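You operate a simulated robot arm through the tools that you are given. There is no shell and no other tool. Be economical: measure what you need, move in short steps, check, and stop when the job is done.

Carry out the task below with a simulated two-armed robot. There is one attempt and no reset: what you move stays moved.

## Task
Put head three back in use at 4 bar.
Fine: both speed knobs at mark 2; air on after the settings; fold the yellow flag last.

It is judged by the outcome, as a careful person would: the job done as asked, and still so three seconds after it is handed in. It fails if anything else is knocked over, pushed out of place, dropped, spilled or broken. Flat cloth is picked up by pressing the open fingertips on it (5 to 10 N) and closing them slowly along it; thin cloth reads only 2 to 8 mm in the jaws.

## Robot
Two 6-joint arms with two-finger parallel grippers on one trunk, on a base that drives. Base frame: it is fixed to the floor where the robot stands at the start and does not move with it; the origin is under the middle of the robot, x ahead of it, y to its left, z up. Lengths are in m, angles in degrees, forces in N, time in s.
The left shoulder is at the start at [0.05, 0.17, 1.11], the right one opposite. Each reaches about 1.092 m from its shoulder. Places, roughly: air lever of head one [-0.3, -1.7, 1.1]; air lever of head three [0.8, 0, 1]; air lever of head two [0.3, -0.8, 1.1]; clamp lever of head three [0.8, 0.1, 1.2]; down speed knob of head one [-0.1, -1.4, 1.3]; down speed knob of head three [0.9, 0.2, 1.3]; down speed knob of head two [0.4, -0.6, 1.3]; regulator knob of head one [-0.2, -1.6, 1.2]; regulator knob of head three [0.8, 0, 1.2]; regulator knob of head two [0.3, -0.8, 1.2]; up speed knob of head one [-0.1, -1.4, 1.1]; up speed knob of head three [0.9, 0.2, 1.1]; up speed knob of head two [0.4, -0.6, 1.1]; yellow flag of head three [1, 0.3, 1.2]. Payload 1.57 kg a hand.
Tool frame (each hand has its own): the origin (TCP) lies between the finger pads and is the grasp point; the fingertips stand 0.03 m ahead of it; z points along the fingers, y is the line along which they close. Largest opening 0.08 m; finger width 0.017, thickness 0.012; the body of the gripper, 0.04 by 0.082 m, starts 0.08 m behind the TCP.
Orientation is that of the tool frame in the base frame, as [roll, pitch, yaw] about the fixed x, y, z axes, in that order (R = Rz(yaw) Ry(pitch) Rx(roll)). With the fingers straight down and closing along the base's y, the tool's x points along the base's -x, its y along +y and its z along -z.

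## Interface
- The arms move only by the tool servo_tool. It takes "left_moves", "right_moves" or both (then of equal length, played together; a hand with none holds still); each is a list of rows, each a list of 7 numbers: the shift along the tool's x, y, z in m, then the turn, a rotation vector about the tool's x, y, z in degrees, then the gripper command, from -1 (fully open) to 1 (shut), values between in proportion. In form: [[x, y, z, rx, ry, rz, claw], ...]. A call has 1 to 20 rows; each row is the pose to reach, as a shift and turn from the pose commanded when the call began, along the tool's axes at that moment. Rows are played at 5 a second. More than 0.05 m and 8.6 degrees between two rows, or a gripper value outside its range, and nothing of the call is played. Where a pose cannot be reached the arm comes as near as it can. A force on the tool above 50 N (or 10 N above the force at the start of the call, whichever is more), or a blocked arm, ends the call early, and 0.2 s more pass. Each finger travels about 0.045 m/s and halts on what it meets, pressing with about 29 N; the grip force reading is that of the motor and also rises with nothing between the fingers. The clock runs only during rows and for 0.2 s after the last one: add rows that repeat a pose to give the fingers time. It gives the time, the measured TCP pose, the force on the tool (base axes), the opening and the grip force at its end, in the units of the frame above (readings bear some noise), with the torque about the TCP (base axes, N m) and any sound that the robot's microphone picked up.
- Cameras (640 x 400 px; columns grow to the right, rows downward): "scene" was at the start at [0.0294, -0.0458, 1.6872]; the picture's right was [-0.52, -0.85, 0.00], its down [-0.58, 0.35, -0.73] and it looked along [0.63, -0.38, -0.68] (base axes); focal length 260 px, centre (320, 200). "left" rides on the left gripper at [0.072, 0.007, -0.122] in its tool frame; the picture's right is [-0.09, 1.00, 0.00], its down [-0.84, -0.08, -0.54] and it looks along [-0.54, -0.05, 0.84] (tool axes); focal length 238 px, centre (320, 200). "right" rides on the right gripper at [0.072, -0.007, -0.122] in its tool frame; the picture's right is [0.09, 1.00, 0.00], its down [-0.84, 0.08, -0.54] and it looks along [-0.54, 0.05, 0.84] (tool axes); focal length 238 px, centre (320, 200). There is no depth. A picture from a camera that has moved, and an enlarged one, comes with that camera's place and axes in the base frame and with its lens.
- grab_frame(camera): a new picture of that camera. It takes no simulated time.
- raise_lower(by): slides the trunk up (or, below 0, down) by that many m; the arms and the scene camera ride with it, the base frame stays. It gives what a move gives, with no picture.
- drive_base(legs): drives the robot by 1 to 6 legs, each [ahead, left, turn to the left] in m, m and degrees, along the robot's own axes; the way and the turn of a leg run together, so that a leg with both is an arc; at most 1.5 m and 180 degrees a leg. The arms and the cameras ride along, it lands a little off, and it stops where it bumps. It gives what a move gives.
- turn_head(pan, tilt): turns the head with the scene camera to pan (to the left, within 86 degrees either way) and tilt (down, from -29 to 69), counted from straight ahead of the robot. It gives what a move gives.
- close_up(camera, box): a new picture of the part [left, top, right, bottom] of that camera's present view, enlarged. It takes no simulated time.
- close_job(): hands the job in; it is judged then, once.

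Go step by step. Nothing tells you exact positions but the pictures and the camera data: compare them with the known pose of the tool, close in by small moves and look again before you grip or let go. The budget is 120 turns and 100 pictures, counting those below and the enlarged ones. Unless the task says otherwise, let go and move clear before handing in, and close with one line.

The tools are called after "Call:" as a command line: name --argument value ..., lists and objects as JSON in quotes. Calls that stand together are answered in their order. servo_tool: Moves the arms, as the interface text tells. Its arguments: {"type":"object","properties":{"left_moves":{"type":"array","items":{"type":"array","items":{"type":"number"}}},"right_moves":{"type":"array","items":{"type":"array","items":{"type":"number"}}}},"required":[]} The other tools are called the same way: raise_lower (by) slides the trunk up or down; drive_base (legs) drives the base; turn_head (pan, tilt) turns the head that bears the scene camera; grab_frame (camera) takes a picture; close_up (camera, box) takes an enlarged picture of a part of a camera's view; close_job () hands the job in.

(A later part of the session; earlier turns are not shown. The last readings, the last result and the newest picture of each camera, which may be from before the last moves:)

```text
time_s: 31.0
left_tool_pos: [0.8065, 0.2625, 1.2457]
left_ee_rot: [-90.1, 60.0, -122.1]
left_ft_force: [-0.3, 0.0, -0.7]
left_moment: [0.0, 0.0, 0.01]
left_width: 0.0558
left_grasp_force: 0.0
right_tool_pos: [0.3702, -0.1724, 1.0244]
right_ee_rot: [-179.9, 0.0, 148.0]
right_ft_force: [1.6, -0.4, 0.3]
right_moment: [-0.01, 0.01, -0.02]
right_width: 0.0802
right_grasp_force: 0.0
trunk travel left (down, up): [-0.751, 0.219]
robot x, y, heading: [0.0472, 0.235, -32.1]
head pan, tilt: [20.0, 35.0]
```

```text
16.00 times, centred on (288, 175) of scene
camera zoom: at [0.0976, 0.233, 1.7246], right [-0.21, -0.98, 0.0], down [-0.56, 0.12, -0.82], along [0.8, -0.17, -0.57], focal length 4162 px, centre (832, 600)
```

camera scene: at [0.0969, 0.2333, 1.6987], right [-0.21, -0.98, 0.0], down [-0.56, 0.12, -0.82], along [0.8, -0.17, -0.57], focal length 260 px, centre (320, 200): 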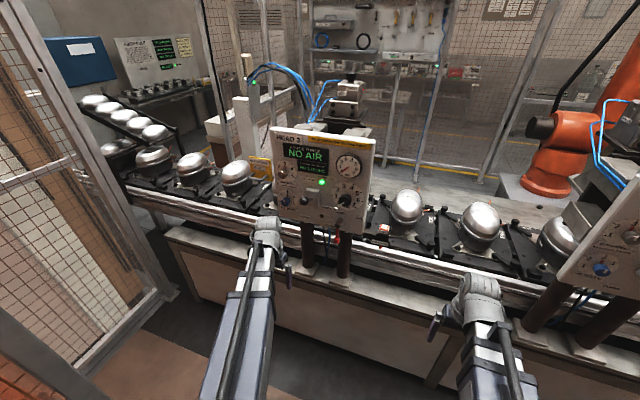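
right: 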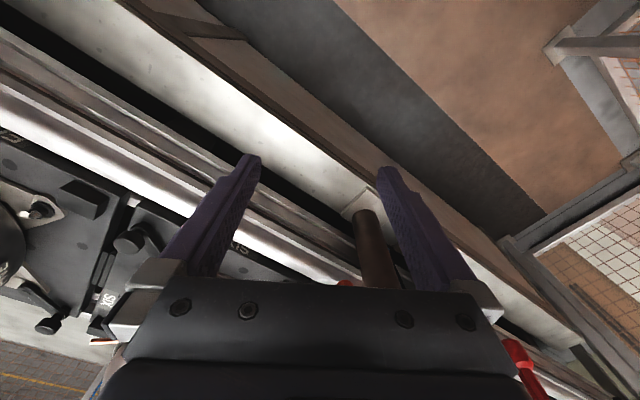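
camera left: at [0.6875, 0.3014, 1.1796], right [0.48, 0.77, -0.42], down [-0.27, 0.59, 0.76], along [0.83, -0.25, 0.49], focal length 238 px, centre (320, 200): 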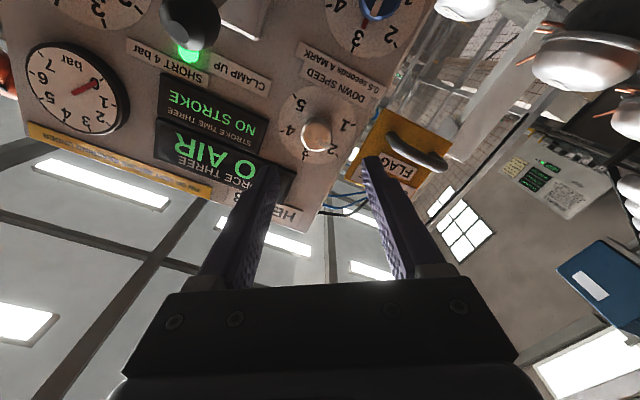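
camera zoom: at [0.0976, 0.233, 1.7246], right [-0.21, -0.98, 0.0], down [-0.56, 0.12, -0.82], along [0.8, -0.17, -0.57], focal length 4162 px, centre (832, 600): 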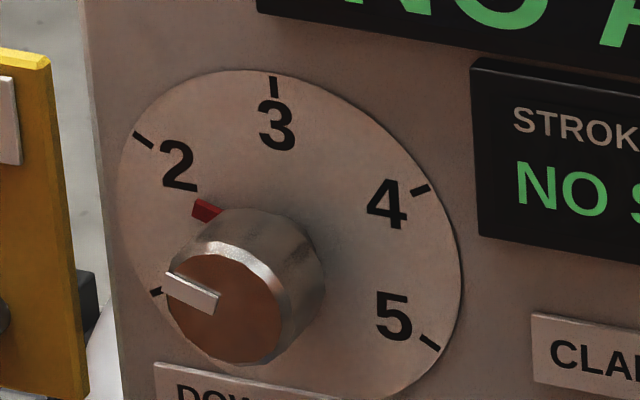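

The pointer was a bit below 3 at the start, so it is now roughly 12–15° past mark 2. I re-grip and turn back 13°.

Call:
raise_lower --by 0.002

Call:
servo_tool --left_moves '[[0.0015, -0.0026, 0.03, 0, 0, 0, -0.4], [0.0015, -0.0026, 0.06, 0, 0, 0, -0.4], [0.0015, -0.0026, 0.099, 0, 0, 0, -0.4], [0.0015, -0.0026, 0.099, 0, 0, 0, 0], [0.0015, -0.0026, 0.099, 0, 0, 0, 0.4], [0.0015, -0.0026, 0.099, 0, 0, 0, 0.8], [0.0015, -0.0026, 0.099, 0, 0, 0, 0.8], [0.0015, -0.0026, 0.099, 0, 0, 6.5, 0.8], [0.0015, -0.0026, 0.099, 0, 0, 13, 0.8], [0.0015, -0.0026, 0.099, 0, 0, 13, 0.8], [0.0015, -0.0026, 0.099, 0, 0, 13, 0.2], [0.0015, -0.0026, 0.099, 0, 0, 13, -0.2], [0.0015, -0.0026, 0.099, 0, 0, 13, -0.4], [0.0015, -0.0026, 0.099, 0, 0, 13, -0.4], [0.0015, -0.0026, 0.06, 0, 0, 13, -0.4], [0.0015, -0.0026, 0.02, 0, 0, 13, -0.4], [0.0015, -0.0026, 0.0, 0, 0, 13, -0.4]]'

Call:
grab_frame --camera "left"

Call:
close_up --camera "scene" --box '[272, 163, 304, 187]'

```text
time_s: 31.6
left_tool_pos: [0.8051, 0.2638, 1.2475]
left_ee_rot: [-90.0, 60.0, -121.9]
left_ft_force: [0.0, -0.4, 0.0]
left_moment: [0.02, 0.01, -0.02]
left_width: 0.0561
left_grasp_force: 0.1
right_tool_pos: [0.3695, -0.1724, 1.0273]
right_ee_rot: [-180.0, -0.1, 148.1]
right_ft_force: [0.4, 0.0, -0.1]
right_moment: [0.03, 0.03, -0.01]
right_width: 0.0801
right_grasp_force: 0.0
trunk travel left (down, up): [-0.753, 0.217]
robot x, y, heading: [0.0437, 0.2355, -32.1]
head pan, tilt: [20.0, 35.0]
```

```text
time_s: 35.1
left_tool_pos: [0.8022, 0.2612, 1.2469]
left_ee_rot: [-90.2, 73.0, -122.1]
left_ft_force: [0.8, -0.3, 0.5]
left_moment: [-0.03, -0.01, 0.0]
left_width: 0.0559
left_grasp_force: 0.1
right_tool_pos: [0.3696, -0.1716, 1.0275]
right_ee_rot: [180.0, 0.0, 148.0]
right_ft_force: [0.3, -0.3, -0.5]
right_moment: [-0.02, 0.0, -0.02]
right_width: 0.08
right_grasp_force: 0.0
trunk travel left (down, up): [-0.753, 0.217]
robot x, y, heading: [0.0451, 0.2363, -31.9]
head pan, tilt: [20.0, 35.0]
```

```text
66 pictures are left
camera left: at [0.6922, 0.3137, 1.1769], right [0.52, 0.83, -0.2], down [-0.37, 0.43, 0.82], along [0.77, -0.35, 0.53], focal length 238 px, centre (320, 200)
```

left: 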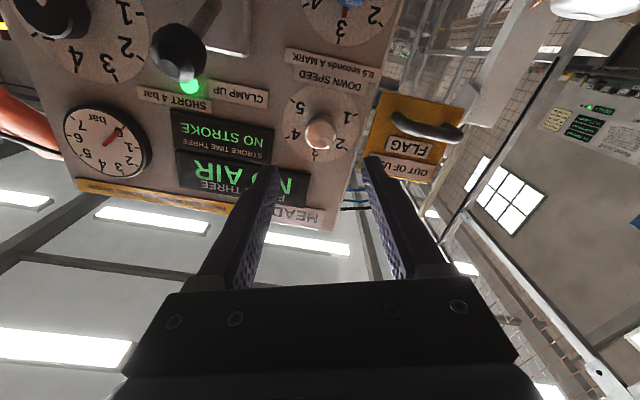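

```text
16.00 times, centred on (288, 175) of scene
camera zoom: at [0.0965, 0.2335, 1.7267], right [-0.21, -0.98, 0.0], down [-0.56, 0.12, -0.82], along [0.8, -0.17, -0.57], focal length 4162 px, centre (832, 600)
```

zoom: 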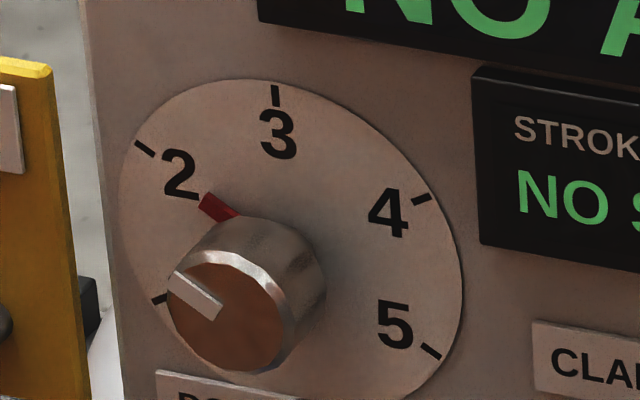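

Call:
close_up --camera "left" --box '[276, 80, 364, 166]'

```text
4.65 times, centred on (320, 123) of left
camera zoom: at [0.6922, 0.3137, 1.1769], right [0.52, 0.83, -0.2], down [-0.37, 0.43, 0.82], along [0.77, -0.35, 0.53], focal length 1109 px, centre (320, 558)
```

zoom: 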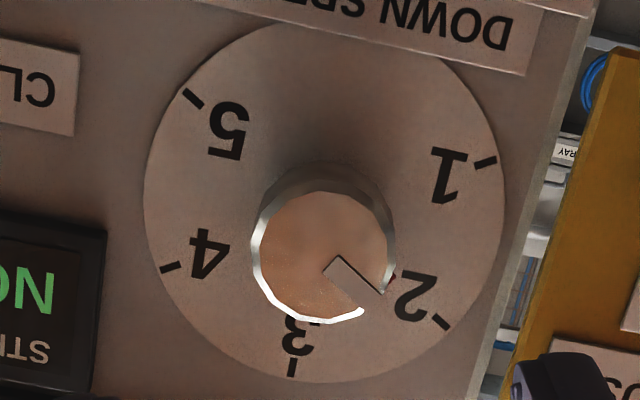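

Down-speed knob is now at 2. Next the up-speed knob: lower the trunk by 0.124 and roll the gripper back to +30°.

Call:
servo_tool --left_moves '[[0, 0, 0, 0, 0, 8, -0.4], [0, 0, 0, 0, 0, 16, -0.4], [0, 0, 0, 0, 0, 24, -0.4], [0, 0, 0, 0, 0, 32, -0.4], [0, 0, 0, 0, 0, 40, -0.4], [0, 0, 0, 0, 0, 47, -0.4]]'

Call:
raise_lower --by -0.124

Call:
grab_frame --camera "left"

Call:
close_up --camera "scene" --box '[270, 163, 310, 193]'

```text
time_s: 36.5
left_tool_pos: [0.8038, 0.2596, 1.2472]
left_ee_rot: [90.0, 59.9, 57.9]
left_ft_force: [-0.5, -0.1, -0.4]
left_moment: [-0.03, 0.02, -0.02]
left_width: 0.056
left_grasp_force: 0.0
right_tool_pos: [0.3701, -0.1714, 1.0282]
right_ee_rot: [180.0, 0.0, 148.0]
right_ft_force: [-0.5, 0.4, 0.0]
right_moment: [0.02, -0.03, -0.01]
right_width: 0.0802
right_grasp_force: 0.1
trunk travel left (down, up): [-0.753, 0.217]
robot x, y, heading: [0.0477, 0.2317, -32.1]
head pan, tilt: [20.0, 35.0]
```

```text
time_s: 38.1
left_tool_pos: [0.8037, 0.2609, 1.1231]
left_ee_rot: [90.0, 60.0, 58.0]
left_ft_force: [0.6, -0.1, -0.2]
left_moment: [-0.02, 0.03, -0.02]
left_width: 0.056
left_grasp_force: 0.1
right_tool_pos: [0.369, -0.1722, 0.9036]
right_ee_rot: [180.0, 0.0, 148.0]
right_ft_force: [-1.1, 0.2, 0.7]
right_moment: [-0.01, -0.01, 0.01]
right_width: 0.08
right_grasp_force: 0.0
trunk travel left (down, up): [-0.629, 0.341]
robot x, y, heading: [0.0482, 0.2331, -32.1]
head pan, tilt: [20.0, 35.0]
```

```text
63 pictures are left
camera left: at [0.7232, 0.3598, 1.0647], right [0.43, 0.69, 0.58], down [-0.72, -0.12, 0.69], along [0.55, -0.71, 0.44], focal length 238 px, centre (320, 200)
```

left: 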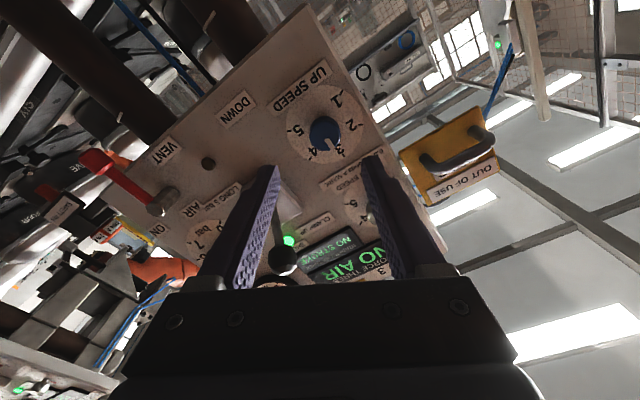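

```text
13.33 times, centred on (290, 178) of scene
camera zoom: at [0.0968, 0.2333, 1.6027], right [-0.21, -0.98, 0.0], down [-0.56, 0.12, -0.82], along [0.8, -0.17, -0.57], focal length 3468 px, centre (720, 493)
```

zoom: 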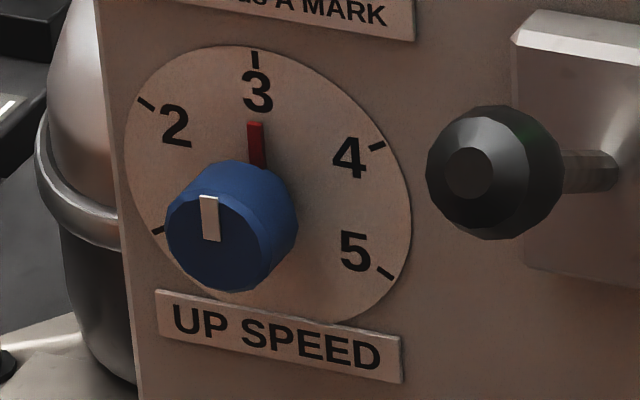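

The up knob reads 3. I approach 5.5 cm with a small left correction and re-measure.

Call:
servo_tool --left_moves '[[0.001, 0.0017, 0.02, 0, 0, 0, -0.4], [0.001, 0.0017, 0.045, 0, 0, 0, -0.4], [0.001, 0.0017, 0.045, 0, 0, 0, -0.4]]'

Call:
close_up --camera "left" --box '[200, 40, 460, 202]'

```text
time_s: 38.9
left_tool_pos: [0.8409, 0.2372, 1.1243]
left_ee_rot: [89.9, 60.1, 58.0]
left_ft_force: [0.2, 0.4, 0.0]
left_moment: [-0.03, 0.0, -0.03]
left_width: 0.0562
left_grasp_force: 0.0
right_tool_pos: [0.368, -0.173, 0.9037]
right_ee_rot: [-180.0, -0.1, 148.0]
right_ft_force: [0.4, 0.0, 0.6]
right_moment: [0.01, 0.02, 0.04]
right_width: 0.0803
right_grasp_force: 0.0
trunk travel left (down, up): [-0.629, 0.341]
robot x, y, heading: [0.0439, 0.2334, -31.8]
head pan, tilt: [20.0, 35.0]
```

```text
2.46 times, centred on (330, 121) of left
camera zoom: at [0.7607, 0.337, 1.0646], right [0.43, 0.69, 0.58], down [-0.72, -0.12, 0.69], along [0.55, -0.71, 0.44], focal length 587 px, centre (295, 394)
```

zoom: 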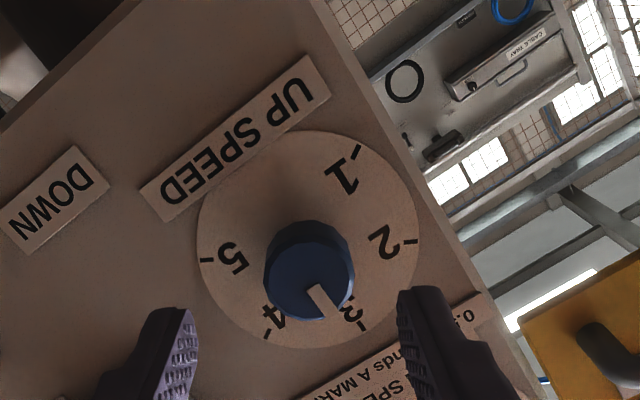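

Call:
servo_tool --left_moves '[[0.0018, 0.003, 0.02, 0, 0, 0, -0.4], [0.0018, 0.003, 0.04, 0, 0, 0, -0.4], [0.0018, 0.003, 0.055, 0, 0, 0, -0.4], [0.0018, 0.003, 0.055, 0, 0, 0, 0], [0.0018, 0.003, 0.055, 0, 0, 0, 0.4], [0.0018, 0.003, 0.055, 0, 0, 0, 0.8], [0.0018, 0.003, 0.055, 0, 0, 0, 0.8]]'

Call:
close_up --camera "scene" --box '[255, 155, 327, 200]'

```text
time_s: 40.5
left_tool_pos: [0.8919, 0.2119, 1.124]
left_ee_rot: [90.1, 60.0, 58.1]
left_ft_force: [3.3, -0.5, 5.0]
left_moment: [-0.01, 0.02, 0.38]
left_width: 0.0319
left_grasp_force: 35.2
right_tool_pos: [0.3696, -0.1734, 0.9047]
right_ee_rot: [180.0, 0.1, 148.0]
right_ft_force: [-0.1, 0.6, -0.2]
right_moment: [0.01, -0.02, 0.03]
right_width: 0.08
right_grasp_force: 0.0
trunk travel left (down, up): [-0.629, 0.341]
robot x, y, heading: [0.0476, 0.2312, -32.0]
head pan, tilt: [20.0, 35.0]
```

```text
8.89 times, centred on (291, 178) of scene
camera zoom: at [0.0968, 0.2335, 1.6027], right [-0.21, -0.98, 0.0], down [-0.56, 0.12, -0.82], along [0.8, -0.17, -0.57], focal length 2312 px, centre (578, 400)
```

zoom: 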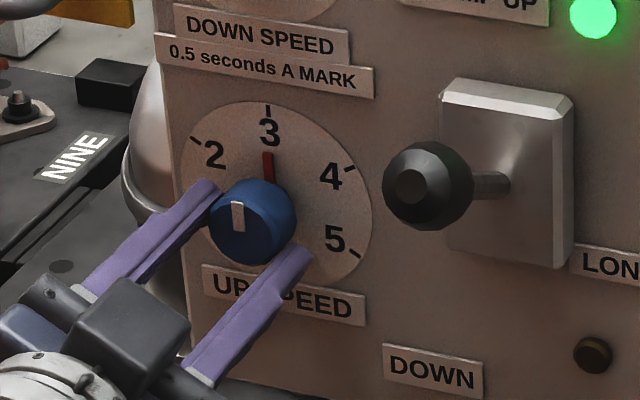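

Clean grip with little side load. Turning −60°, then release, back off.

Call:
servo_tool --left_moves '[[0, 0, 0, 0, 0, -8, 0.8], [0, 0, 0, 0, 0, -16, 0.8], [0, 0, 0, 0, 0, -24, 0.8], [0, 0, 0, 0, 0, -32, 0.8], [0, 0, 0, 0, 0, -40, 0.8], [0, 0, 0, 0, 0, -48, 0.8], [0, 0, 0, 0, 0, -55, 0.8], [0, 0, 0, 0, 0, -60, 0.8], [0, 0, 0, 0, 0, -60, 0.8]]'

Call:
servo_tool --left_moves '[[0, 0, 0, 0, 0, 0, 0.4], [0, 0, 0, 0, 0, 0, 0], [0, 0, 0, 0, 0, 0, -0.4], [0, 0, 0, 0, 0, 0, -0.4], [0, 0, -0.03, 0, 0, 0, -0.4], [0, 0, -0.06, 0, 0, 0, -0.4], [0, 0, -0.1, 0, 0, 0, -0.4], [0, 0, -0.1, 0, 0, 0, -0.4]]'

Call:
close_up --camera "scene" --box '[270, 163, 310, 193]'

Call:
close_up --camera "left" --box '[268, 75, 372, 163]'

```text
time_s: 42.5
left_tool_pos: [0.8881, 0.2069, 1.1265]
left_ee_rot: [-89.7, 60.0, -122.1]
left_ft_force: [-11.7, -24.1, 15.0]
left_moment: [-0.14, -0.45, -0.03]
left_width: 0.031
left_grasp_force: 39.9
right_tool_pos: [0.3679, -0.1745, 0.9042]
right_ee_rot: [179.8, 0.0, 148.0]
right_ft_force: [-0.5, 0.5, -0.1]
right_moment: [0.0, -0.01, 0.01]
right_width: 0.08
right_grasp_force: 0.1
trunk travel left (down, up): [-0.629, 0.341]
robot x, y, heading: [0.0463, 0.2288, -32.1]
head pan, tilt: [20.0, 35.0]
```

```text
time_s: 44.3
left_tool_pos: [0.8072, 0.2645, 1.1234]
left_ee_rot: [-90.2, 59.9, -122.1]
left_ft_force: [0.2, 0.3, 0.8]
left_moment: [0.01, 0.0, 0.03]
left_width: 0.0563
left_grasp_force: 0.0
right_tool_pos: [0.3699, -0.1718, 0.9039]
right_ee_rot: [-179.9, 0.0, 148.0]
right_ft_force: [0.1, 0.5, 0.0]
right_moment: [-0.02, -0.01, -0.03]
right_width: 0.0801
right_grasp_force: 0.1
trunk travel left (down, up): [-0.629, 0.341]
robot x, y, heading: [0.0489, 0.2298, -31.8]
head pan, tilt: [20.0, 35.0]
```

```text
13.33 times, centred on (290, 178) of scene
camera zoom: at [0.0971, 0.2332, 1.6026], right [-0.21, -0.98, 0.0], down [-0.56, 0.12, -0.82], along [0.8, -0.17, -0.57], focal length 3468 px, centre (720, 493)
```

zoom: 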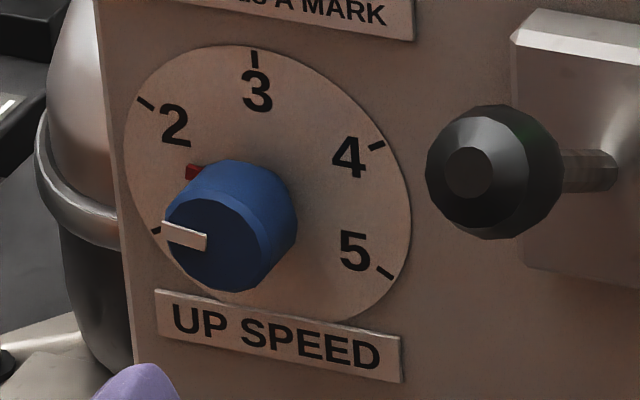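

```text
4.55 times, centred on (320, 119) of left
camera zoom: at [0.6892, 0.3027, 1.0576], right [0.48, 0.77, -0.42], down [-0.27, 0.58, 0.76], along [0.83, -0.25, 0.49], focal length 1083 px, centre (320, 568)
```

zoom: 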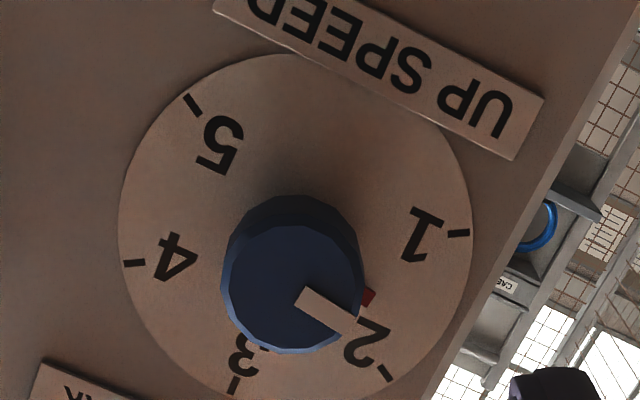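

It overshot by about 22° (grip axis was ~5 mm off to the left, which rolled the knob). I realign 5 mm right, 2 mm up and turn back 22°.

Call:
raise_lower --by 0.002

Call:
servo_tool --left_moves '[[0.0025, -0.0043, 0.03, 0, 0, 0, -0.4], [0.0025, -0.0043, 0.06, 0, 0, 0, -0.4], [0.0025, -0.0043, 0.097, 0, 0, 0, -0.4], [0.0025, -0.0043, 0.097, 0, 0, 0, 0], [0.0025, -0.0043, 0.097, 0, 0, 0, 0.4], [0.0025, -0.0043, 0.097, 0, 0, 0, 0.8], [0.0025, -0.0043, 0.097, 0, 0, 0, 0.8], [0.0025, -0.0043, 0.097, 0, 0, 7, 0.8], [0.0025, -0.0043, 0.097, 0, 0, 14, 0.8], [0.0025, -0.0043, 0.097, 0, 0, 21, 0.8], [0.0025, -0.0043, 0.097, 0, 0, 21, 0.8]]'

Call:
servo_tool --left_moves '[[0, 0, 0, 0, 0, 0, 0.4], [0, 0, 0, 0, 0, 0, 0], [0, 0, 0, 0, 0, 0, -0.4], [0, 0, 0, 0, 0, 0, -0.4], [0, 0, -0.03, 0, 0, 0, -0.4], [0, 0, -0.06, 0, 0, 0, -0.4], [0, 0, -0.1, 0, 0, 0, -0.4], [0, 0, -0.1, 0, 0, 0, -0.4]]'

Call:
close_up --camera "scene" --box '[270, 163, 310, 193]'

Call:
close_up --camera "left" --box '[268, 75, 372, 163]'

```text
time_s: 44.8
left_tool_pos: [0.8069, 0.2644, 1.1255]
left_ee_rot: [-90.2, 60.0, -122.2]
left_ft_force: [0.6, 0.0, 0.4]
left_moment: [0.0, 0.0, -0.01]
left_width: 0.0561
left_grasp_force: 0.2
right_tool_pos: [0.3711, -0.1716, 0.9063]
right_ee_rot: [180.0, 0.1, 148.1]
right_ft_force: [0.1, 1.1, -0.2]
right_moment: [0.0, -0.01, 0.03]
right_width: 0.0801
right_grasp_force: 0.1
trunk travel left (down, up): [-0.631, 0.339]
robot x, y, heading: [0.0439, 0.2329, -31.9]
head pan, tilt: [20.0, 35.0]
```

```text
time_s: 47.2
left_tool_pos: [0.8855, 0.2102, 1.1252]
left_ee_rot: [-90.9, 81.1, -122.7]
left_ft_force: [-7.7, 6.1, -1.1]
left_moment: [0.13, 0.11, 0.34]
left_width: 0.0304
left_grasp_force: 39.7
right_tool_pos: [0.369, -0.1713, 0.9055]
right_ee_rot: [180.0, 0.1, 148.0]
right_ft_force: [0.5, 0.0, -0.1]
right_moment: [0.02, 0.01, 0.02]
right_width: 0.0801
right_grasp_force: 0.1
trunk travel left (down, up): [-0.631, 0.339]
robot x, y, heading: [0.0435, 0.229, -31.9]
head pan, tilt: [20.0, 35.0]
```

```text
time_s: 49.0
left_tool_pos: [0.8005, 0.2613, 1.1263]
left_ee_rot: [-89.5, 81.0, -121.6]
left_ft_force: [-0.1, 0.8, -0.4]
left_moment: [-0.02, -0.01, 0.0]
left_width: 0.0559
left_grasp_force: 0.1
right_tool_pos: [0.3702, -0.1722, 0.9048]
right_ee_rot: [180.0, 0.0, 148.0]
right_ft_force: [-0.1, -0.1, -0.6]
right_moment: [-0.01, -0.01, 0.03]
right_width: 0.0802
right_grasp_force: 0.0
trunk travel left (down, up): [-0.631, 0.339]
robot x, y, heading: [0.0458, 0.2344, -32.1]
head pan, tilt: [20.0, 35.0]
```

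```text
13.33 times, centred on (290, 178) of scene
camera zoom: at [0.0971, 0.2333, 1.6046], right [-0.21, -0.98, 0.0], down [-0.56, 0.12, -0.82], along [0.8, -0.17, -0.57], focal length 3468 px, centre (720, 493)
```

zoom: 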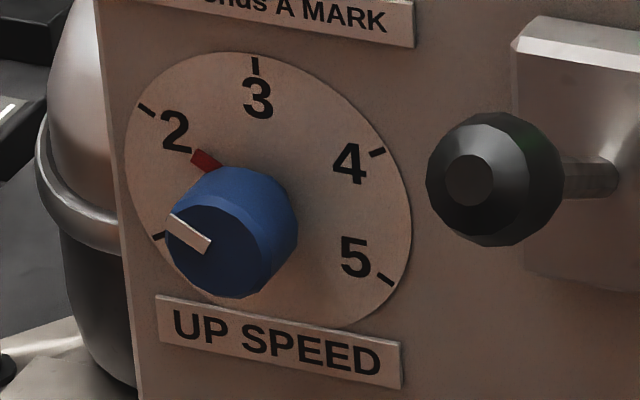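

```text
4.55 times, centred on (320, 119) of left
camera zoom: at [0.697, 0.3223, 1.0535], right [0.53, 0.85, -0.06], down [-0.43, 0.33, 0.84], along [0.73, -0.42, 0.54], focal length 1083 px, centre (320, 568)
```

zoom: 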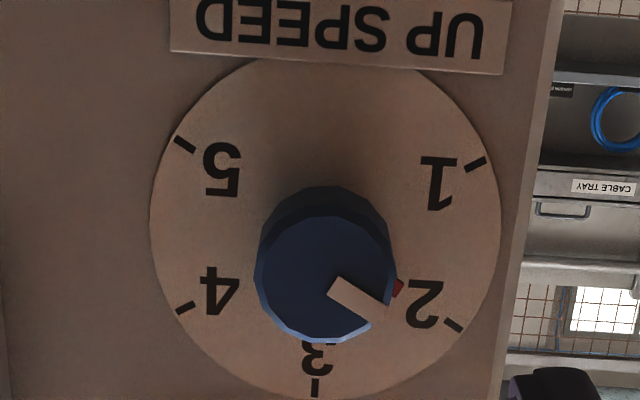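

Up-speed knob at 2. Now the regulator: back off a little, slide right past the clamp ball, raise to z ≈1.195, and pre-roll.

Call:
servo_tool --left_moves '[[0, 0, -0.03, 0, 0, 0, -0.6], [0.0045, -0.0285, -0.03, 0, 0, -5, -0.6], [0.009, -0.057, -0.03, 0, 0, -10, -0.6], [0.0135, -0.0856, -0.03, 0, 0, -15, -0.6], [0.018, -0.114, -0.03, 0, 0, -20, -0.6], [0.0225, -0.1426, -0.03, 0, 0, -25, -0.6], [0.027, -0.171, -0.03, 0, 0, -30, -0.6], [0.0315, -0.1997, -0.03, 0, 0, -33, -0.6], [0.0361, -0.2282, -0.03, 0, 0, -36, -0.6], [0.0361, -0.2282, -0.03, 0, 0, -36, -0.6]]'

Call:
raise_lower --by 0.069

Call:
grab_frame --camera "left"

Call:
close_up --camera "scene" --box '[270, 135, 400, 225]'

```text
time_s: 51.2
left_tool_pos: [0.7272, 0.0452, 1.1255]
left_ee_rot: [-90.1, 44.9, -122.1]
left_ft_force: [0.0, -0.1, 0.2]
left_moment: [-0.02, -0.02, -0.03]
left_width: 0.064
left_grasp_force: 0.1
left hand out of reach, approached as far as the arm can: row 2, 3, 4, 5, 6, 7, 8, 9, 10
right_tool_pos: [0.3704, -0.1723, 0.9061]
right_ee_rot: [180.0, 0.0, 147.9]
right_ft_force: [0.1, 0.1, -0.7]
right_moment: [0.0, 0.01, 0.02]
right_width: 0.0801
right_grasp_force: 0.1
trunk travel left (down, up): [-0.631, 0.339]
robot x, y, heading: [0.0464, 0.2373, -31.9]
head pan, tilt: [20.0, 35.0]
```

```text
time_s: 52.3
left_tool_pos: [0.7281, 0.0453, 1.1938]
left_ee_rot: [-90.1, 45.0, -122.1]
left_ft_force: [0.4, -0.3, -0.4]
left_moment: [0.0, 0.04, 0.0]
left_width: 0.0639
left_grasp_force: 0.0
right_tool_pos: [0.369, -0.1716, 0.9757]
right_ee_rot: [179.9, 0.0, 147.9]
right_ft_force: [0.3, -0.5, 0.2]
right_moment: [-0.01, 0.0, 0.02]
right_width: 0.08
right_grasp_force: 0.1
trunk travel left (down, up): [-0.7, 0.27]
robot x, y, heading: [0.0462, 0.2289, -32.1]
head pan, tilt: [20.0, 35.0]
```

```text
55 pictures are left
camera left: at [0.6007, 0.0714, 1.1387], right [0.41, 0.65, -0.64], down [-0.17, 0.74, 0.65], along [0.9, -0.15, 0.42], focal length 238 px, centre (320, 200)
```

left: 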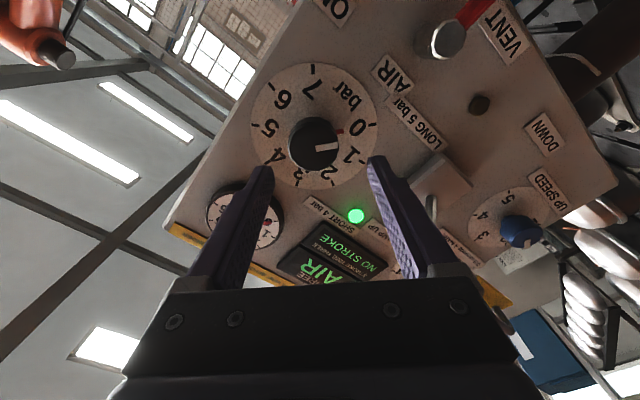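

```text
4.44 times, centred on (335, 180) of scene
camera zoom: at [0.097, 0.2332, 1.6736], right [-0.21, -0.98, 0.0], down [-0.56, 0.12, -0.82], along [0.8, -0.17, -0.57], focal length 1156 px, centre (253, 289)
```

zoom: 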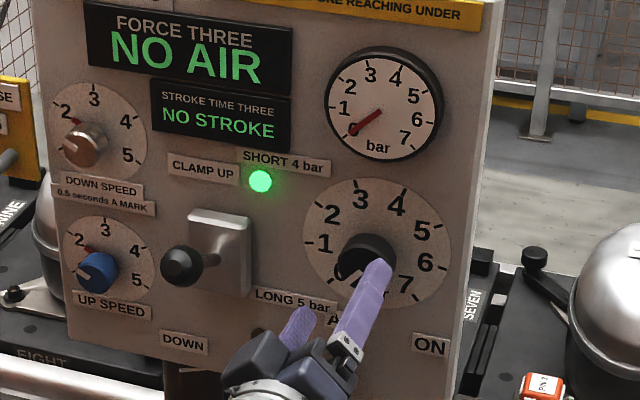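

I'm 9 cm off the panel near the regulator knob. Correcting about 9 mm right and 3 mm down, then re-measuring.

Call:
raise_lower --by -0.003

Call:
servo_tool --left_moves '[[0.0067, -0.0067, 0.0, 0, 0, 0, -0.6], [0.0067, -0.0067, 0.0, 0, 0, 0, -0.6]]'

Call:
close_up --camera "left" --box '[220, 60, 420, 185]'

Call:
close_up --camera "scene" --box '[320, 170, 384, 212]'

```text
time_s: 52.8
left_tool_pos: [0.7275, 0.0459, 1.1921]
left_ee_rot: [-90.1, 44.9, -122.2]
left_ft_force: [-0.3, 1.0, -1.2]
left_moment: [-0.02, 0.01, -0.01]
left_width: 0.0642
left_grasp_force: 0.0
right_tool_pos: [0.3693, -0.1708, 0.972]
right_ee_rot: [-179.9, -0.1, 148.0]
right_ft_force: [0.5, -0.4, -0.7]
right_moment: [0.0, 0.0, -0.03]
right_width: 0.0801
right_grasp_force: 0.0
trunk travel left (down, up): [-0.697, 0.273]
robot x, y, heading: [0.0471, 0.2385, -31.9]
head pan, tilt: [20.0, 35.0]
```

```text
time_s: 53.4
left_tool_pos: [0.7226, 0.0377, 1.1915]
left_ee_rot: [-90.3, 45.0, -122.2]
left_ft_force: [-0.1, 0.5, 0.0]
left_moment: [0.03, -0.03, 0.0]
left_width: 0.0642
left_grasp_force: 0.1
right_tool_pos: [0.3701, -0.1729, 0.9722]
right_ee_rot: [-180.0, 0.0, 147.9]
right_ft_force: [0.3, -0.6, 0.0]
right_moment: [0.0, -0.01, 0.01]
right_width: 0.0801
right_grasp_force: 0.1
trunk travel left (down, up): [-0.697, 0.273]
robot x, y, heading: [0.047, 0.2337, -32.0]
head pan, tilt: [20.0, 35.0]
```

```text
3.20 times, centred on (320, 122) of left
camera zoom: at [0.596, 0.063, 1.1356], right [0.41, 0.65, -0.64], down [-0.17, 0.74, 0.65], along [0.9, -0.15, 0.41], focal length 763 px, centre (320, 448)
```

zoom: 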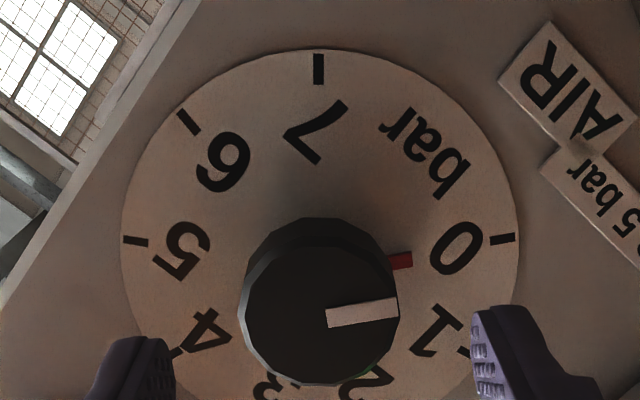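

```text
9.52 times, centred on (352, 191) of scene
camera zoom: at [0.097, 0.2334, 1.6707], right [-0.21, -0.98, 0.0], down [-0.56, 0.12, -0.82], along [0.8, -0.17, -0.57], focal length 2478 px, centre (15, 286)
```

zoom: 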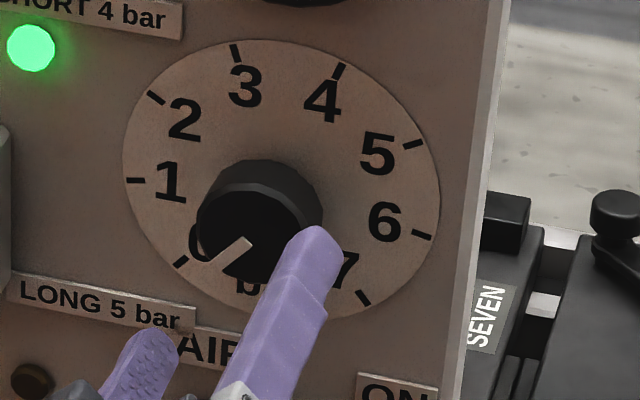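

Nearly centred. Pointer is at 0. I move in and grip.

Call:
servo_tool --left_moves '[[0.0014, -0.0014, 0.02, 0, 0, 0, -0.6], [0.0014, -0.0014, 0.046, 0, 0, 0, -0.6], [0.0014, -0.0014, 0.046, 0, 0, 0, -0.3], [0.0014, -0.0014, 0.046, 0, 0, 0, 0.1], [0.0014, -0.0014, 0.046, 0, 0, 0, 0.6], [0.0014, -0.0014, 0.046, 0, 0, 0, 0.8]]'

Call:
close_up --camera "scene" --box '[310, 165, 390, 220]'

```text
time_s: 54.8
left_tool_pos: [0.7608, 0.0134, 1.1912]
left_ee_rot: [-90.2, 45.0, -122.1]
left_ft_force: [-0.5, 3.3, -5.0]
left_moment: [0.17, 0.32, 0.5]
left_width: 0.0412
left_grasp_force: 30.4
right_tool_pos: [0.37, -0.1719, 0.973]
right_ee_rot: [179.9, 0.0, 148.0]
right_ft_force: [0.2, -0.3, 0.2]
right_moment: [-0.02, -0.01, -0.01]
right_width: 0.0803
right_grasp_force: 0.1
trunk travel left (down, up): [-0.697, 0.273]
robot x, y, heading: [0.0452, 0.234, -32.1]
head pan, tilt: [20.0, 35.0]
```

```text
7.27 times, centred on (350, 192) of scene
camera zoom: at [0.0974, 0.2337, 1.6706], right [-0.21, -0.98, 0.0], down [-0.56, 0.12, -0.82], along [0.8, -0.17, -0.57], focal length 1892 px, centre (102, 254)
```

zoom: 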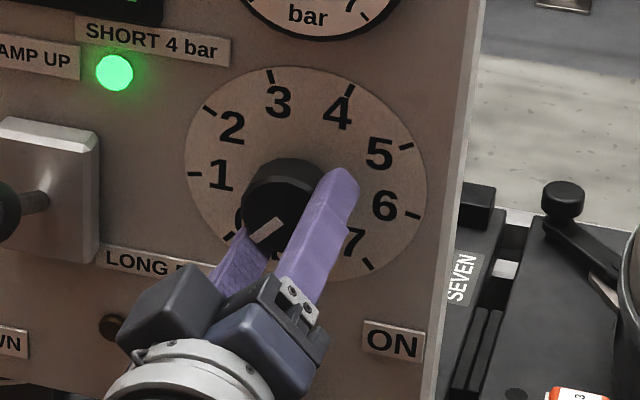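

Good grip, low side force. I turn the regulator clockwise 80° with this grip.

Call:
servo_tool --left_moves '[[0, 0, 0, 0, 0, 8, 0.8], [0, 0, 0, 0, 0, 16, 0.8], [0, 0, 0, 0, 0, 24, 0.8], [0, 0, 0, 0, 0, 32, 0.8], [0, 0, 0, 0, 0, 40, 0.8], [0, 0, 0, 0, 0, 48, 0.8], [0, 0, 0, 0, 0, 56, 0.8], [0, 0, 0, 0, 0, 64, 0.8], [0, 0, 0, 0, 0, 72, 0.8], [0, 0, 0, 0, 0, 80, 0.8], [0, 0, 0, 0, 0, 80, 0.8]]'

Call:
close_up --camera "scene" --box '[310, 165, 390, 220]'

```text
time_s: 57.2
left_tool_pos: [0.7641, 0.0185, 1.1911]
left_ee_rot: [90.1, 55.1, 58.6]
left_ft_force: [19.2, 25.1, 11.5]
left_moment: [-0.56, -0.69, 0.3]
left_width: 0.0404
left_grasp_force: 45.3
right_tool_pos: [0.3707, -0.1691, 0.9742]
right_ee_rot: [-179.8, 0.0, 148.0]
right_ft_force: [-0.7, 0.2, 0.7]
right_moment: [0.02, -0.03, -0.02]
right_width: 0.0799
right_grasp_force: 0.0
trunk travel left (down, up): [-0.697, 0.273]
robot x, y, heading: [0.0458, 0.2335, -32.1]
head pan, tilt: [20.0, 35.0]
```

```text
7.27 times, centred on (350, 192) of scene
camera zoom: at [0.0988, 0.2376, 1.6709], right [-0.21, -0.98, 0.0], down [-0.56, 0.12, -0.82], along [0.8, -0.17, -0.57], focal length 1892 px, centre (102, 254)
```

zoom: 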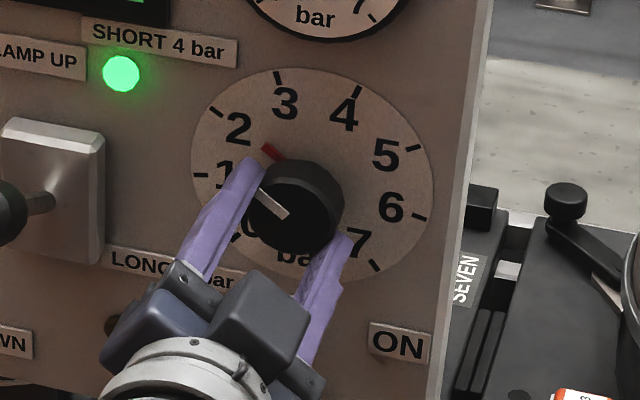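

It follows; the knob's axis is ~6 mm left of my grip, so I release, recentre, roll back, and read the pointer.

Call:
servo_tool --left_moves '[[0, 0, 0, 0, 0, 0, 0.4], [0, 0, 0, 0, 0, 0, 0], [0, 0, 0, 0, 0, 0, -0.6], [0, 0, 0, 0, 0, 0, -0.6], [0, 0, -0.03, 0, 0, 0, -0.6], [0.0034, 0.0049, -0.045, 0, 0, 0, -0.6], [0.0034, 0.0049, -0.045, 0, 0, -8, -0.6], [0.0034, 0.0049, -0.045, 0, 0, -16, -0.6], [0.0034, 0.0049, -0.045, 0, 0, -24, -0.6], [0.0034, 0.0049, -0.045, 0, 0, -32, -0.6], [0.0034, 0.0049, -0.045, 0, 0, -40, -0.6], [0.0034, 0.0049, -0.045, 0, 0, -48, -0.6], [0.0034, 0.0049, -0.045, 0, 0, -56, -0.6], [0.0034, 0.0049, -0.045, 0, 0, -64, -0.6], [0.0034, 0.0049, -0.045, 0, 0, -72, -0.6], [0.0034, 0.0049, -0.045, 0, 0, -80, -0.6]]'

Call:
close_up --camera "left" --box '[220, 60, 420, 185]'

Call:
close_up --camera "scene" --box '[320, 170, 384, 212]'

```text
time_s: 60.6
left_tool_pos: [0.7258, 0.0418, 1.1919]
left_ee_rot: [-90.2, 44.8, -122.1]
left_ft_force: [-0.2, 0.0, -0.1]
left_moment: [0.03, -0.02, 0.0]
left_width: 0.0638
left_grasp_force: 0.0
right_tool_pos: [0.3707, -0.1723, 0.9722]
right_ee_rot: [-180.0, -0.1, 148.0]
right_ft_force: [0.1, 0.2, -0.3]
right_moment: [0.0, -0.04, 0.01]
right_width: 0.0801
right_grasp_force: 0.0
trunk travel left (down, up): [-0.697, 0.273]
robot x, y, heading: [0.0484, 0.2342, -31.9]
head pan, tilt: [20.0, 35.0]
```

```text
3.20 times, centred on (320, 122) of left
camera zoom: at [0.5984, 0.066, 1.136], right [0.41, 0.65, -0.64], down [-0.17, 0.74, 0.65], along [0.9, -0.15, 0.42], focal length 763 px, centre (320, 448)
```

zoom: 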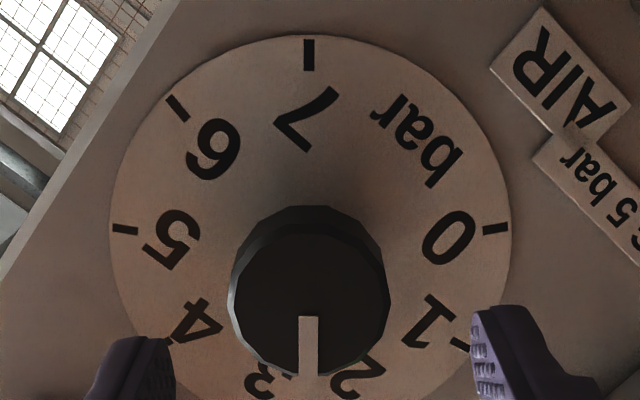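

```text
9.52 times, centred on (352, 191) of scene
camera zoom: at [0.0969, 0.2333, 1.6707], right [-0.21, -0.98, 0.0], down [-0.56, 0.12, -0.82], along [0.8, -0.17, -0.57], focal length 2478 px, centre (15, 286)
```

zoom: 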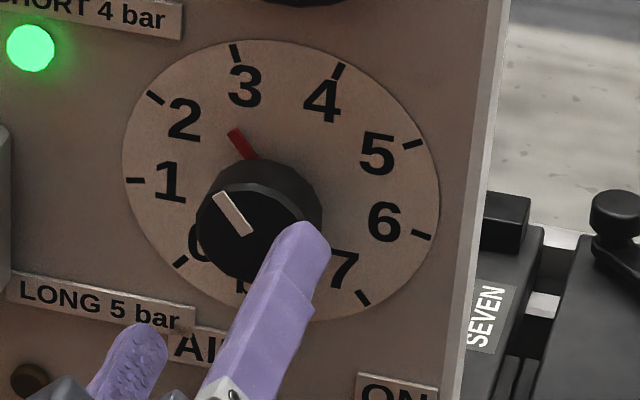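

Pointer is at about 2.4 bar; about 62° remain to 4. Centre is now good by the force evidence; grip again and turn 60°.

Call:
servo_tool --left_moves '[[0, 0, 0.02, 0, 0, 0, -0.6], [0, 0, 0.0455, 0, 0, 0, -0.6], [0, 0, 0.0455, 0, 0, 0, -0.3], [0, 0, 0.0455, 0, 0, 0, 0.1], [0, 0, 0.0455, 0, 0, 0, 0.6], [0, 0, 0.0455, 0, 0, 0, 0.8], [0, 0, 0.0455, 0, 0, 8, 0.8], [0, 0, 0.0455, 0, 0, 16, 0.8], [0, 0, 0.0455, 0, 0, 24, 0.8], [0, 0, 0.0455, 0, 0, 32, 0.8], [0, 0, 0.0455, 0, 0, 40, 0.8], [0, 0, 0.0455, 0, 0, 48, 0.8], [0, 0, 0.0455, 0, 0, 55, 0.8], [0, 0, 0.0455, 0, 0, 60, 0.8], [0, 0, 0.0455, 0, 0, 60, 0.8]]'

Call:
servo_tool --left_moves '[[0, 0, 0, 0, 0, 0, 0.4], [0, 0, 0, 0, 0, 0, 0], [0, 0, 0, 0, 0, 0, -0.6], [0, 0, 0, 0, 0, 0, -0.6], [0, 0, -0.03, 0, 0, 0, -0.6], [0, 0, -0.05, 0, 0, 0, -0.6], [0, 0, -0.05, 0, 0, 0, -0.6]]'

Call:
grab_frame --camera "left"

Call:
close_up --camera "scene" --box '[320, 170, 384, 212]'

```text
time_s: 63.8
left_tool_pos: [0.7653, 0.0175, 1.1909]
left_ee_rot: [90.5, 74.9, 58.5]
left_ft_force: [-8.2, 4.4, -14.2]
left_moment: [0.31, 0.39, 0.25]
left_width: 0.0397
left_grasp_force: 45.3
right_tool_pos: [0.3708, -0.1724, 0.9726]
right_ee_rot: [180.0, 0.1, 148.1]
right_ft_force: [0.3, -0.2, -0.7]
right_moment: [0.04, -0.01, -0.02]
right_width: 0.0801
right_grasp_force: 0.1
trunk travel left (down, up): [-0.697, 0.273]
robot x, y, heading: [0.0489, 0.2325, -32.2]
head pan, tilt: [20.0, 35.0]
```

```text
time_s: 65.4
left_tool_pos: [0.7241, 0.0409, 1.1909]
left_ee_rot: [90.6, 75.1, 58.4]
left_ft_force: [-0.5, -0.1, 0.8]
left_moment: [-0.01, 0.02, -0.01]
left_width: 0.0639
left_grasp_force: 0.1
left hand out of reach, approached as far as the arm can: row 6, 7
right_tool_pos: [0.3698, -0.1715, 0.9722]
right_ee_rot: [-180.0, 0.0, 147.9]
right_ft_force: [0.0, -0.6, -0.1]
right_moment: [-0.01, -0.01, -0.01]
right_width: 0.08
right_grasp_force: 0.1
trunk travel left (down, up): [-0.697, 0.273]
robot x, y, heading: [0.0466, 0.2324, -32.1]
head pan, tilt: [20.0, 35.0]
```

```text
47 pictures are left
camera left: at [0.6358, 0.1273, 1.1236], right [0.5, 0.79, 0.35], down [-0.61, 0.04, 0.79], along [0.61, -0.61, 0.51], focal length 238 px, centre (320, 200)
```

left: 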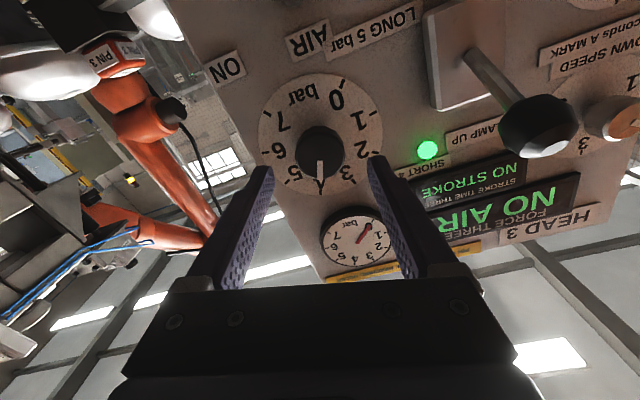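

```text
9.52 times, centred on (352, 191) of scene
camera zoom: at [0.0968, 0.2333, 1.6707], right [-0.21, -0.98, 0.0], down [-0.56, 0.12, -0.82], along [0.8, -0.17, -0.57], focal length 2478 px, centre (15, 286)
```

zoom: 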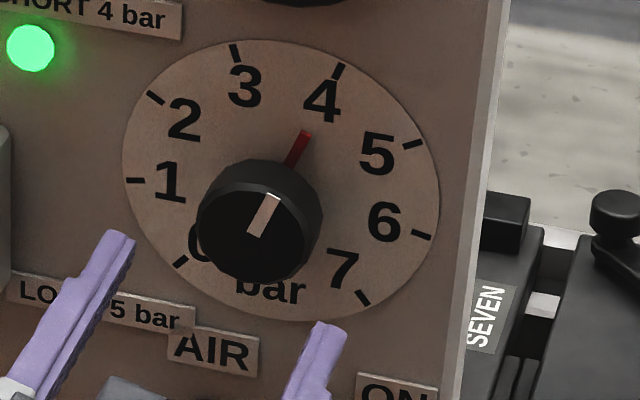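

Call:
close_up --camera "left" --box '[250, 65, 390, 200]'

```text
2.96 times, centred on (320, 132) of left
camera zoom: at [0.6358, 0.1273, 1.1236], right [0.5, 0.79, 0.35], down [-0.61, 0.04, 0.79], along [0.61, -0.61, 0.51], focal length 706 px, centre (320, 400)
```

zoom: 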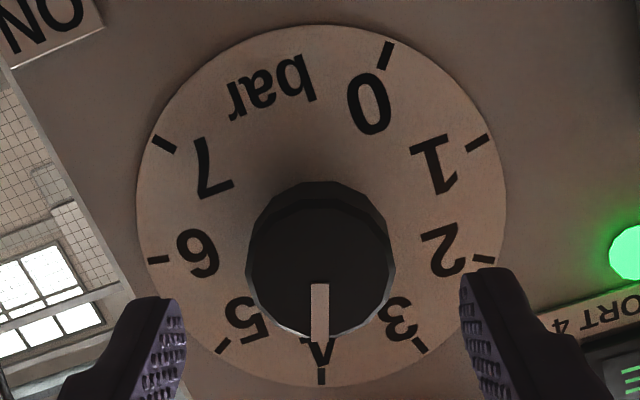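

Regulator points exactly at 4. Next, air lever: close the fingers, level the roll and lower to the lever's height for a look.

Call:
servo_tool --left_moves '[[0, 0, 0, 0, 0, -8, -0.2], [0, 0, 0, 0, 0, -15, 0.2], [0, 0, 0, 0, 0, -15, 0.6], [0, 0, 0, 0, 0, -15, 1], [0, 0, 0, 0, 0, -15, 1]]'

Call:
raise_lower --by -0.15

Call:
grab_frame --camera "left"

Call:
close_up --camera "scene" --box '[290, 140, 400, 215]'

```text
time_s: 66.6
left_tool_pos: [0.7257, 0.0413, 1.1917]
left_ee_rot: [-156.8, 89.9, 171.2]
left_ft_force: [0.2, 0.5, -0.5]
left_moment: [0.01, 0.02, -0.05]
left_width: 0.0
left_grasp_force: 19.0
right_tool_pos: [0.3703, -0.1724, 0.9719]
right_ee_rot: [-180.0, 0.0, 148.0]
right_ft_force: [0.5, 0.8, -0.6]
right_moment: [-0.03, -0.01, -0.04]
right_width: 0.0799
right_grasp_force: 0.1
trunk travel left (down, up): [-0.697, 0.273]
robot x, y, heading: [0.0432, 0.2336, -32.2]
head pan, tilt: [20.0, 35.0]
```

```text
time_s: 68.3
left_tool_pos: [0.7257, 0.0419, 1.0415]
left_ee_rot: [179.6, 90.0, 147.8]
left_ft_force: [0.6, -0.3, 0.1]
left_moment: [0.0, 0.01, -0.01]
left_width: 0.0
left_grasp_force: 20.8
right_tool_pos: [0.3697, -0.173, 0.8213]
right_ee_rot: [179.9, 0.0, 148.1]
right_ft_force: [0.7, 0.2, -0.3]
right_moment: [0.01, 0.0, 0.02]
right_width: 0.0799
right_grasp_force: 0.0
trunk travel left (down, up): [-0.547, 0.423]
robot x, y, heading: [0.0463, 0.234, -32.0]
head pan, tilt: [20.0, 35.0]
```

```text
44 pictures are left
camera left: at [0.6262, 0.1116, 0.9696], right [0.53, 0.84, 0.09], down [-0.5, 0.22, 0.84], along [0.69, -0.49, 0.54], focal length 238 px, centre (320, 200)
```

left: 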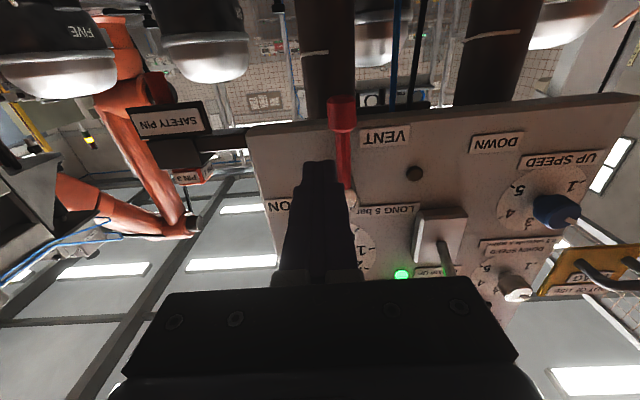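

```text
5.33 times, centred on (345, 178) of scene
camera zoom: at [0.0968, 0.2333, 1.5207], right [-0.21, -0.98, 0.0], down [-0.56, 0.12, -0.82], along [0.8, -0.17, -0.57], focal length 1387 px, centre (187, 320)
```

zoom: 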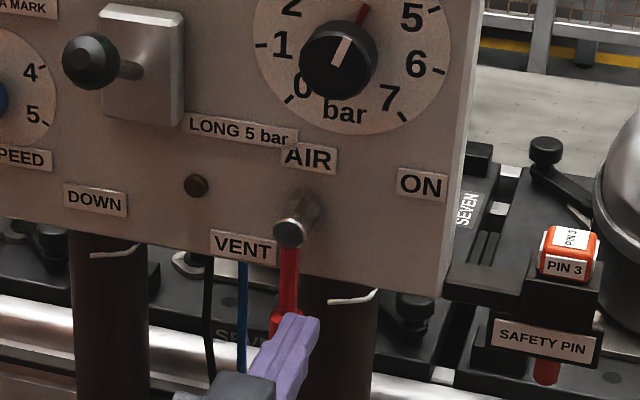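

The lever hangs at u ≈ −0.071 (hub z ≈1.083), safety pin 3 is parked in its holder. I move the closed fingers to the lever's left side and in to its depth.

Call:
servo_tool --left_moves '[[0, 0.028, 0, 0, 0, 0, 1], [0, 0.056, 0, 0, 0, 0, 1], [0, 0.056, 0, 0, 0, 0, 1], [0, 0.056, 0.02, 0, 0, 0, 1], [0, 0.056, 0.044, 0, 0, 0, 1], [0, 0.056, 0.044, 0, 0, 0, 1]]'

Call:
grab_frame --camera "left"

Call:
close_up --camera "scene" --box '[290, 140, 400, 215]'

```text
time_s: 69.7
left_tool_pos: [0.7914, 0.0677, 1.0421]
left_ee_rot: [6.5, 90.0, -25.7]
left_ft_force: [0.5, -0.8, 0.9]
left_moment: [-0.03, -0.01, -0.01]
left_width: 0.0
left_grasp_force: 21.2
right_tool_pos: [0.3702, -0.1717, 0.8207]
right_ee_rot: [-179.9, 0.0, 148.0]
right_ft_force: [-0.8, -0.4, -0.4]
right_moment: [0.0, -0.02, -0.02]
right_width: 0.0801
right_grasp_force: 0.1
trunk travel left (down, up): [-0.547, 0.423]
robot x, y, heading: [0.0501, 0.2335, -32.0]
head pan, tilt: [20.0, 35.0]
```

```text
42 pictures are left
camera left: at [0.6921, 0.1375, 0.9698], right [0.53, 0.84, 0.09], down [-0.5, 0.22, 0.84], along [0.69, -0.49, 0.54], focal length 238 px, centre (320, 200)
```

left: 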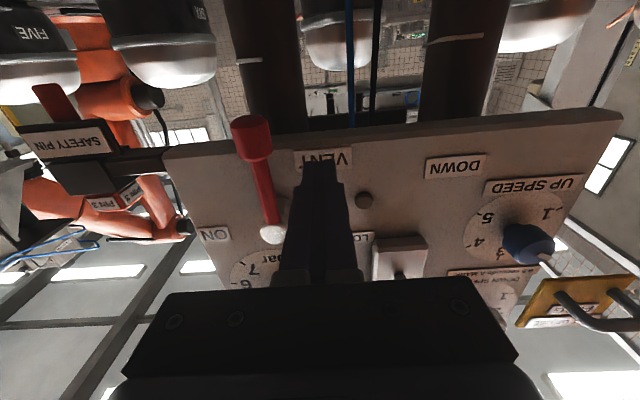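

```text
5.33 times, centred on (345, 178) of scene
camera zoom: at [0.0968, 0.2333, 1.5207], right [-0.21, -0.98, 0.0], down [-0.56, 0.12, -0.82], along [0.8, -0.17, -0.57], focal length 1387 px, centre (187, 320)
```

zoom: 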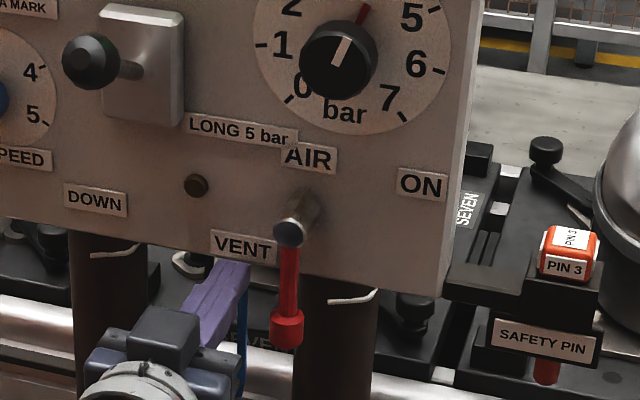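

Positioned left of the lever at the right depth. Pushing right along the panel.

Call:
servo_tool --left_moves '[[0, -0.015, 0, 0, 0, 0, 1], [0, -0.03, 0, 0, 0, 0, 1], [0, -0.045, 0, 0, 0, 0, 1], [0, -0.06, 0, 0, 0, 0, 1], [0, -0.072, 0, 0, 0, 0, 1], [0, -0.084, 0, 0, 0, 0, 1], [0, -0.084, 0, 0, 0, 0, 1]]'

Call:
close_up --camera "scene" --box '[290, 140, 400, 215]'

```text
time_s: 71.3
left_tool_pos: [0.7526, 0.0025, 1.0434]
left_ee_rot: [-24.3, 89.5, -55.3]
left_ft_force: [29.7, 24.9, 29.2]
left_moment: [-0.52, -0.18, 0.67]
left_width: 0.0
left_grasp_force: 20.9
right_tool_pos: [0.3717, -0.1692, 0.8232]
right_ee_rot: [-179.8, 0.0, 148.0]
right_ft_force: [-1.0, 0.9, 0.0]
right_moment: [0.01, 0.04, -0.01]
right_width: 0.0798
right_grasp_force: 0.0
trunk travel left (down, up): [-0.547, 0.423]
robot x, y, heading: [0.0472, 0.2322, -32.1]
head pan, tilt: [20.0, 35.0]
```

```text
5.33 times, centred on (345, 178) of scene
camera zoom: at [0.0983, 0.2378, 1.5209], right [-0.21, -0.98, 0.0], down [-0.56, 0.12, -0.82], along [0.8, -0.17, -0.57], focal length 1387 px, centre (187, 320)
```

zoom: 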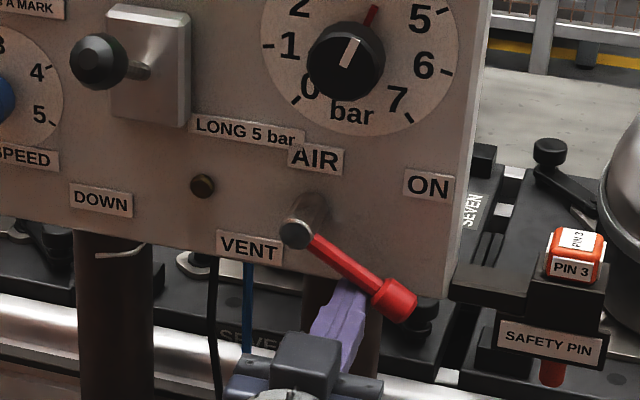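

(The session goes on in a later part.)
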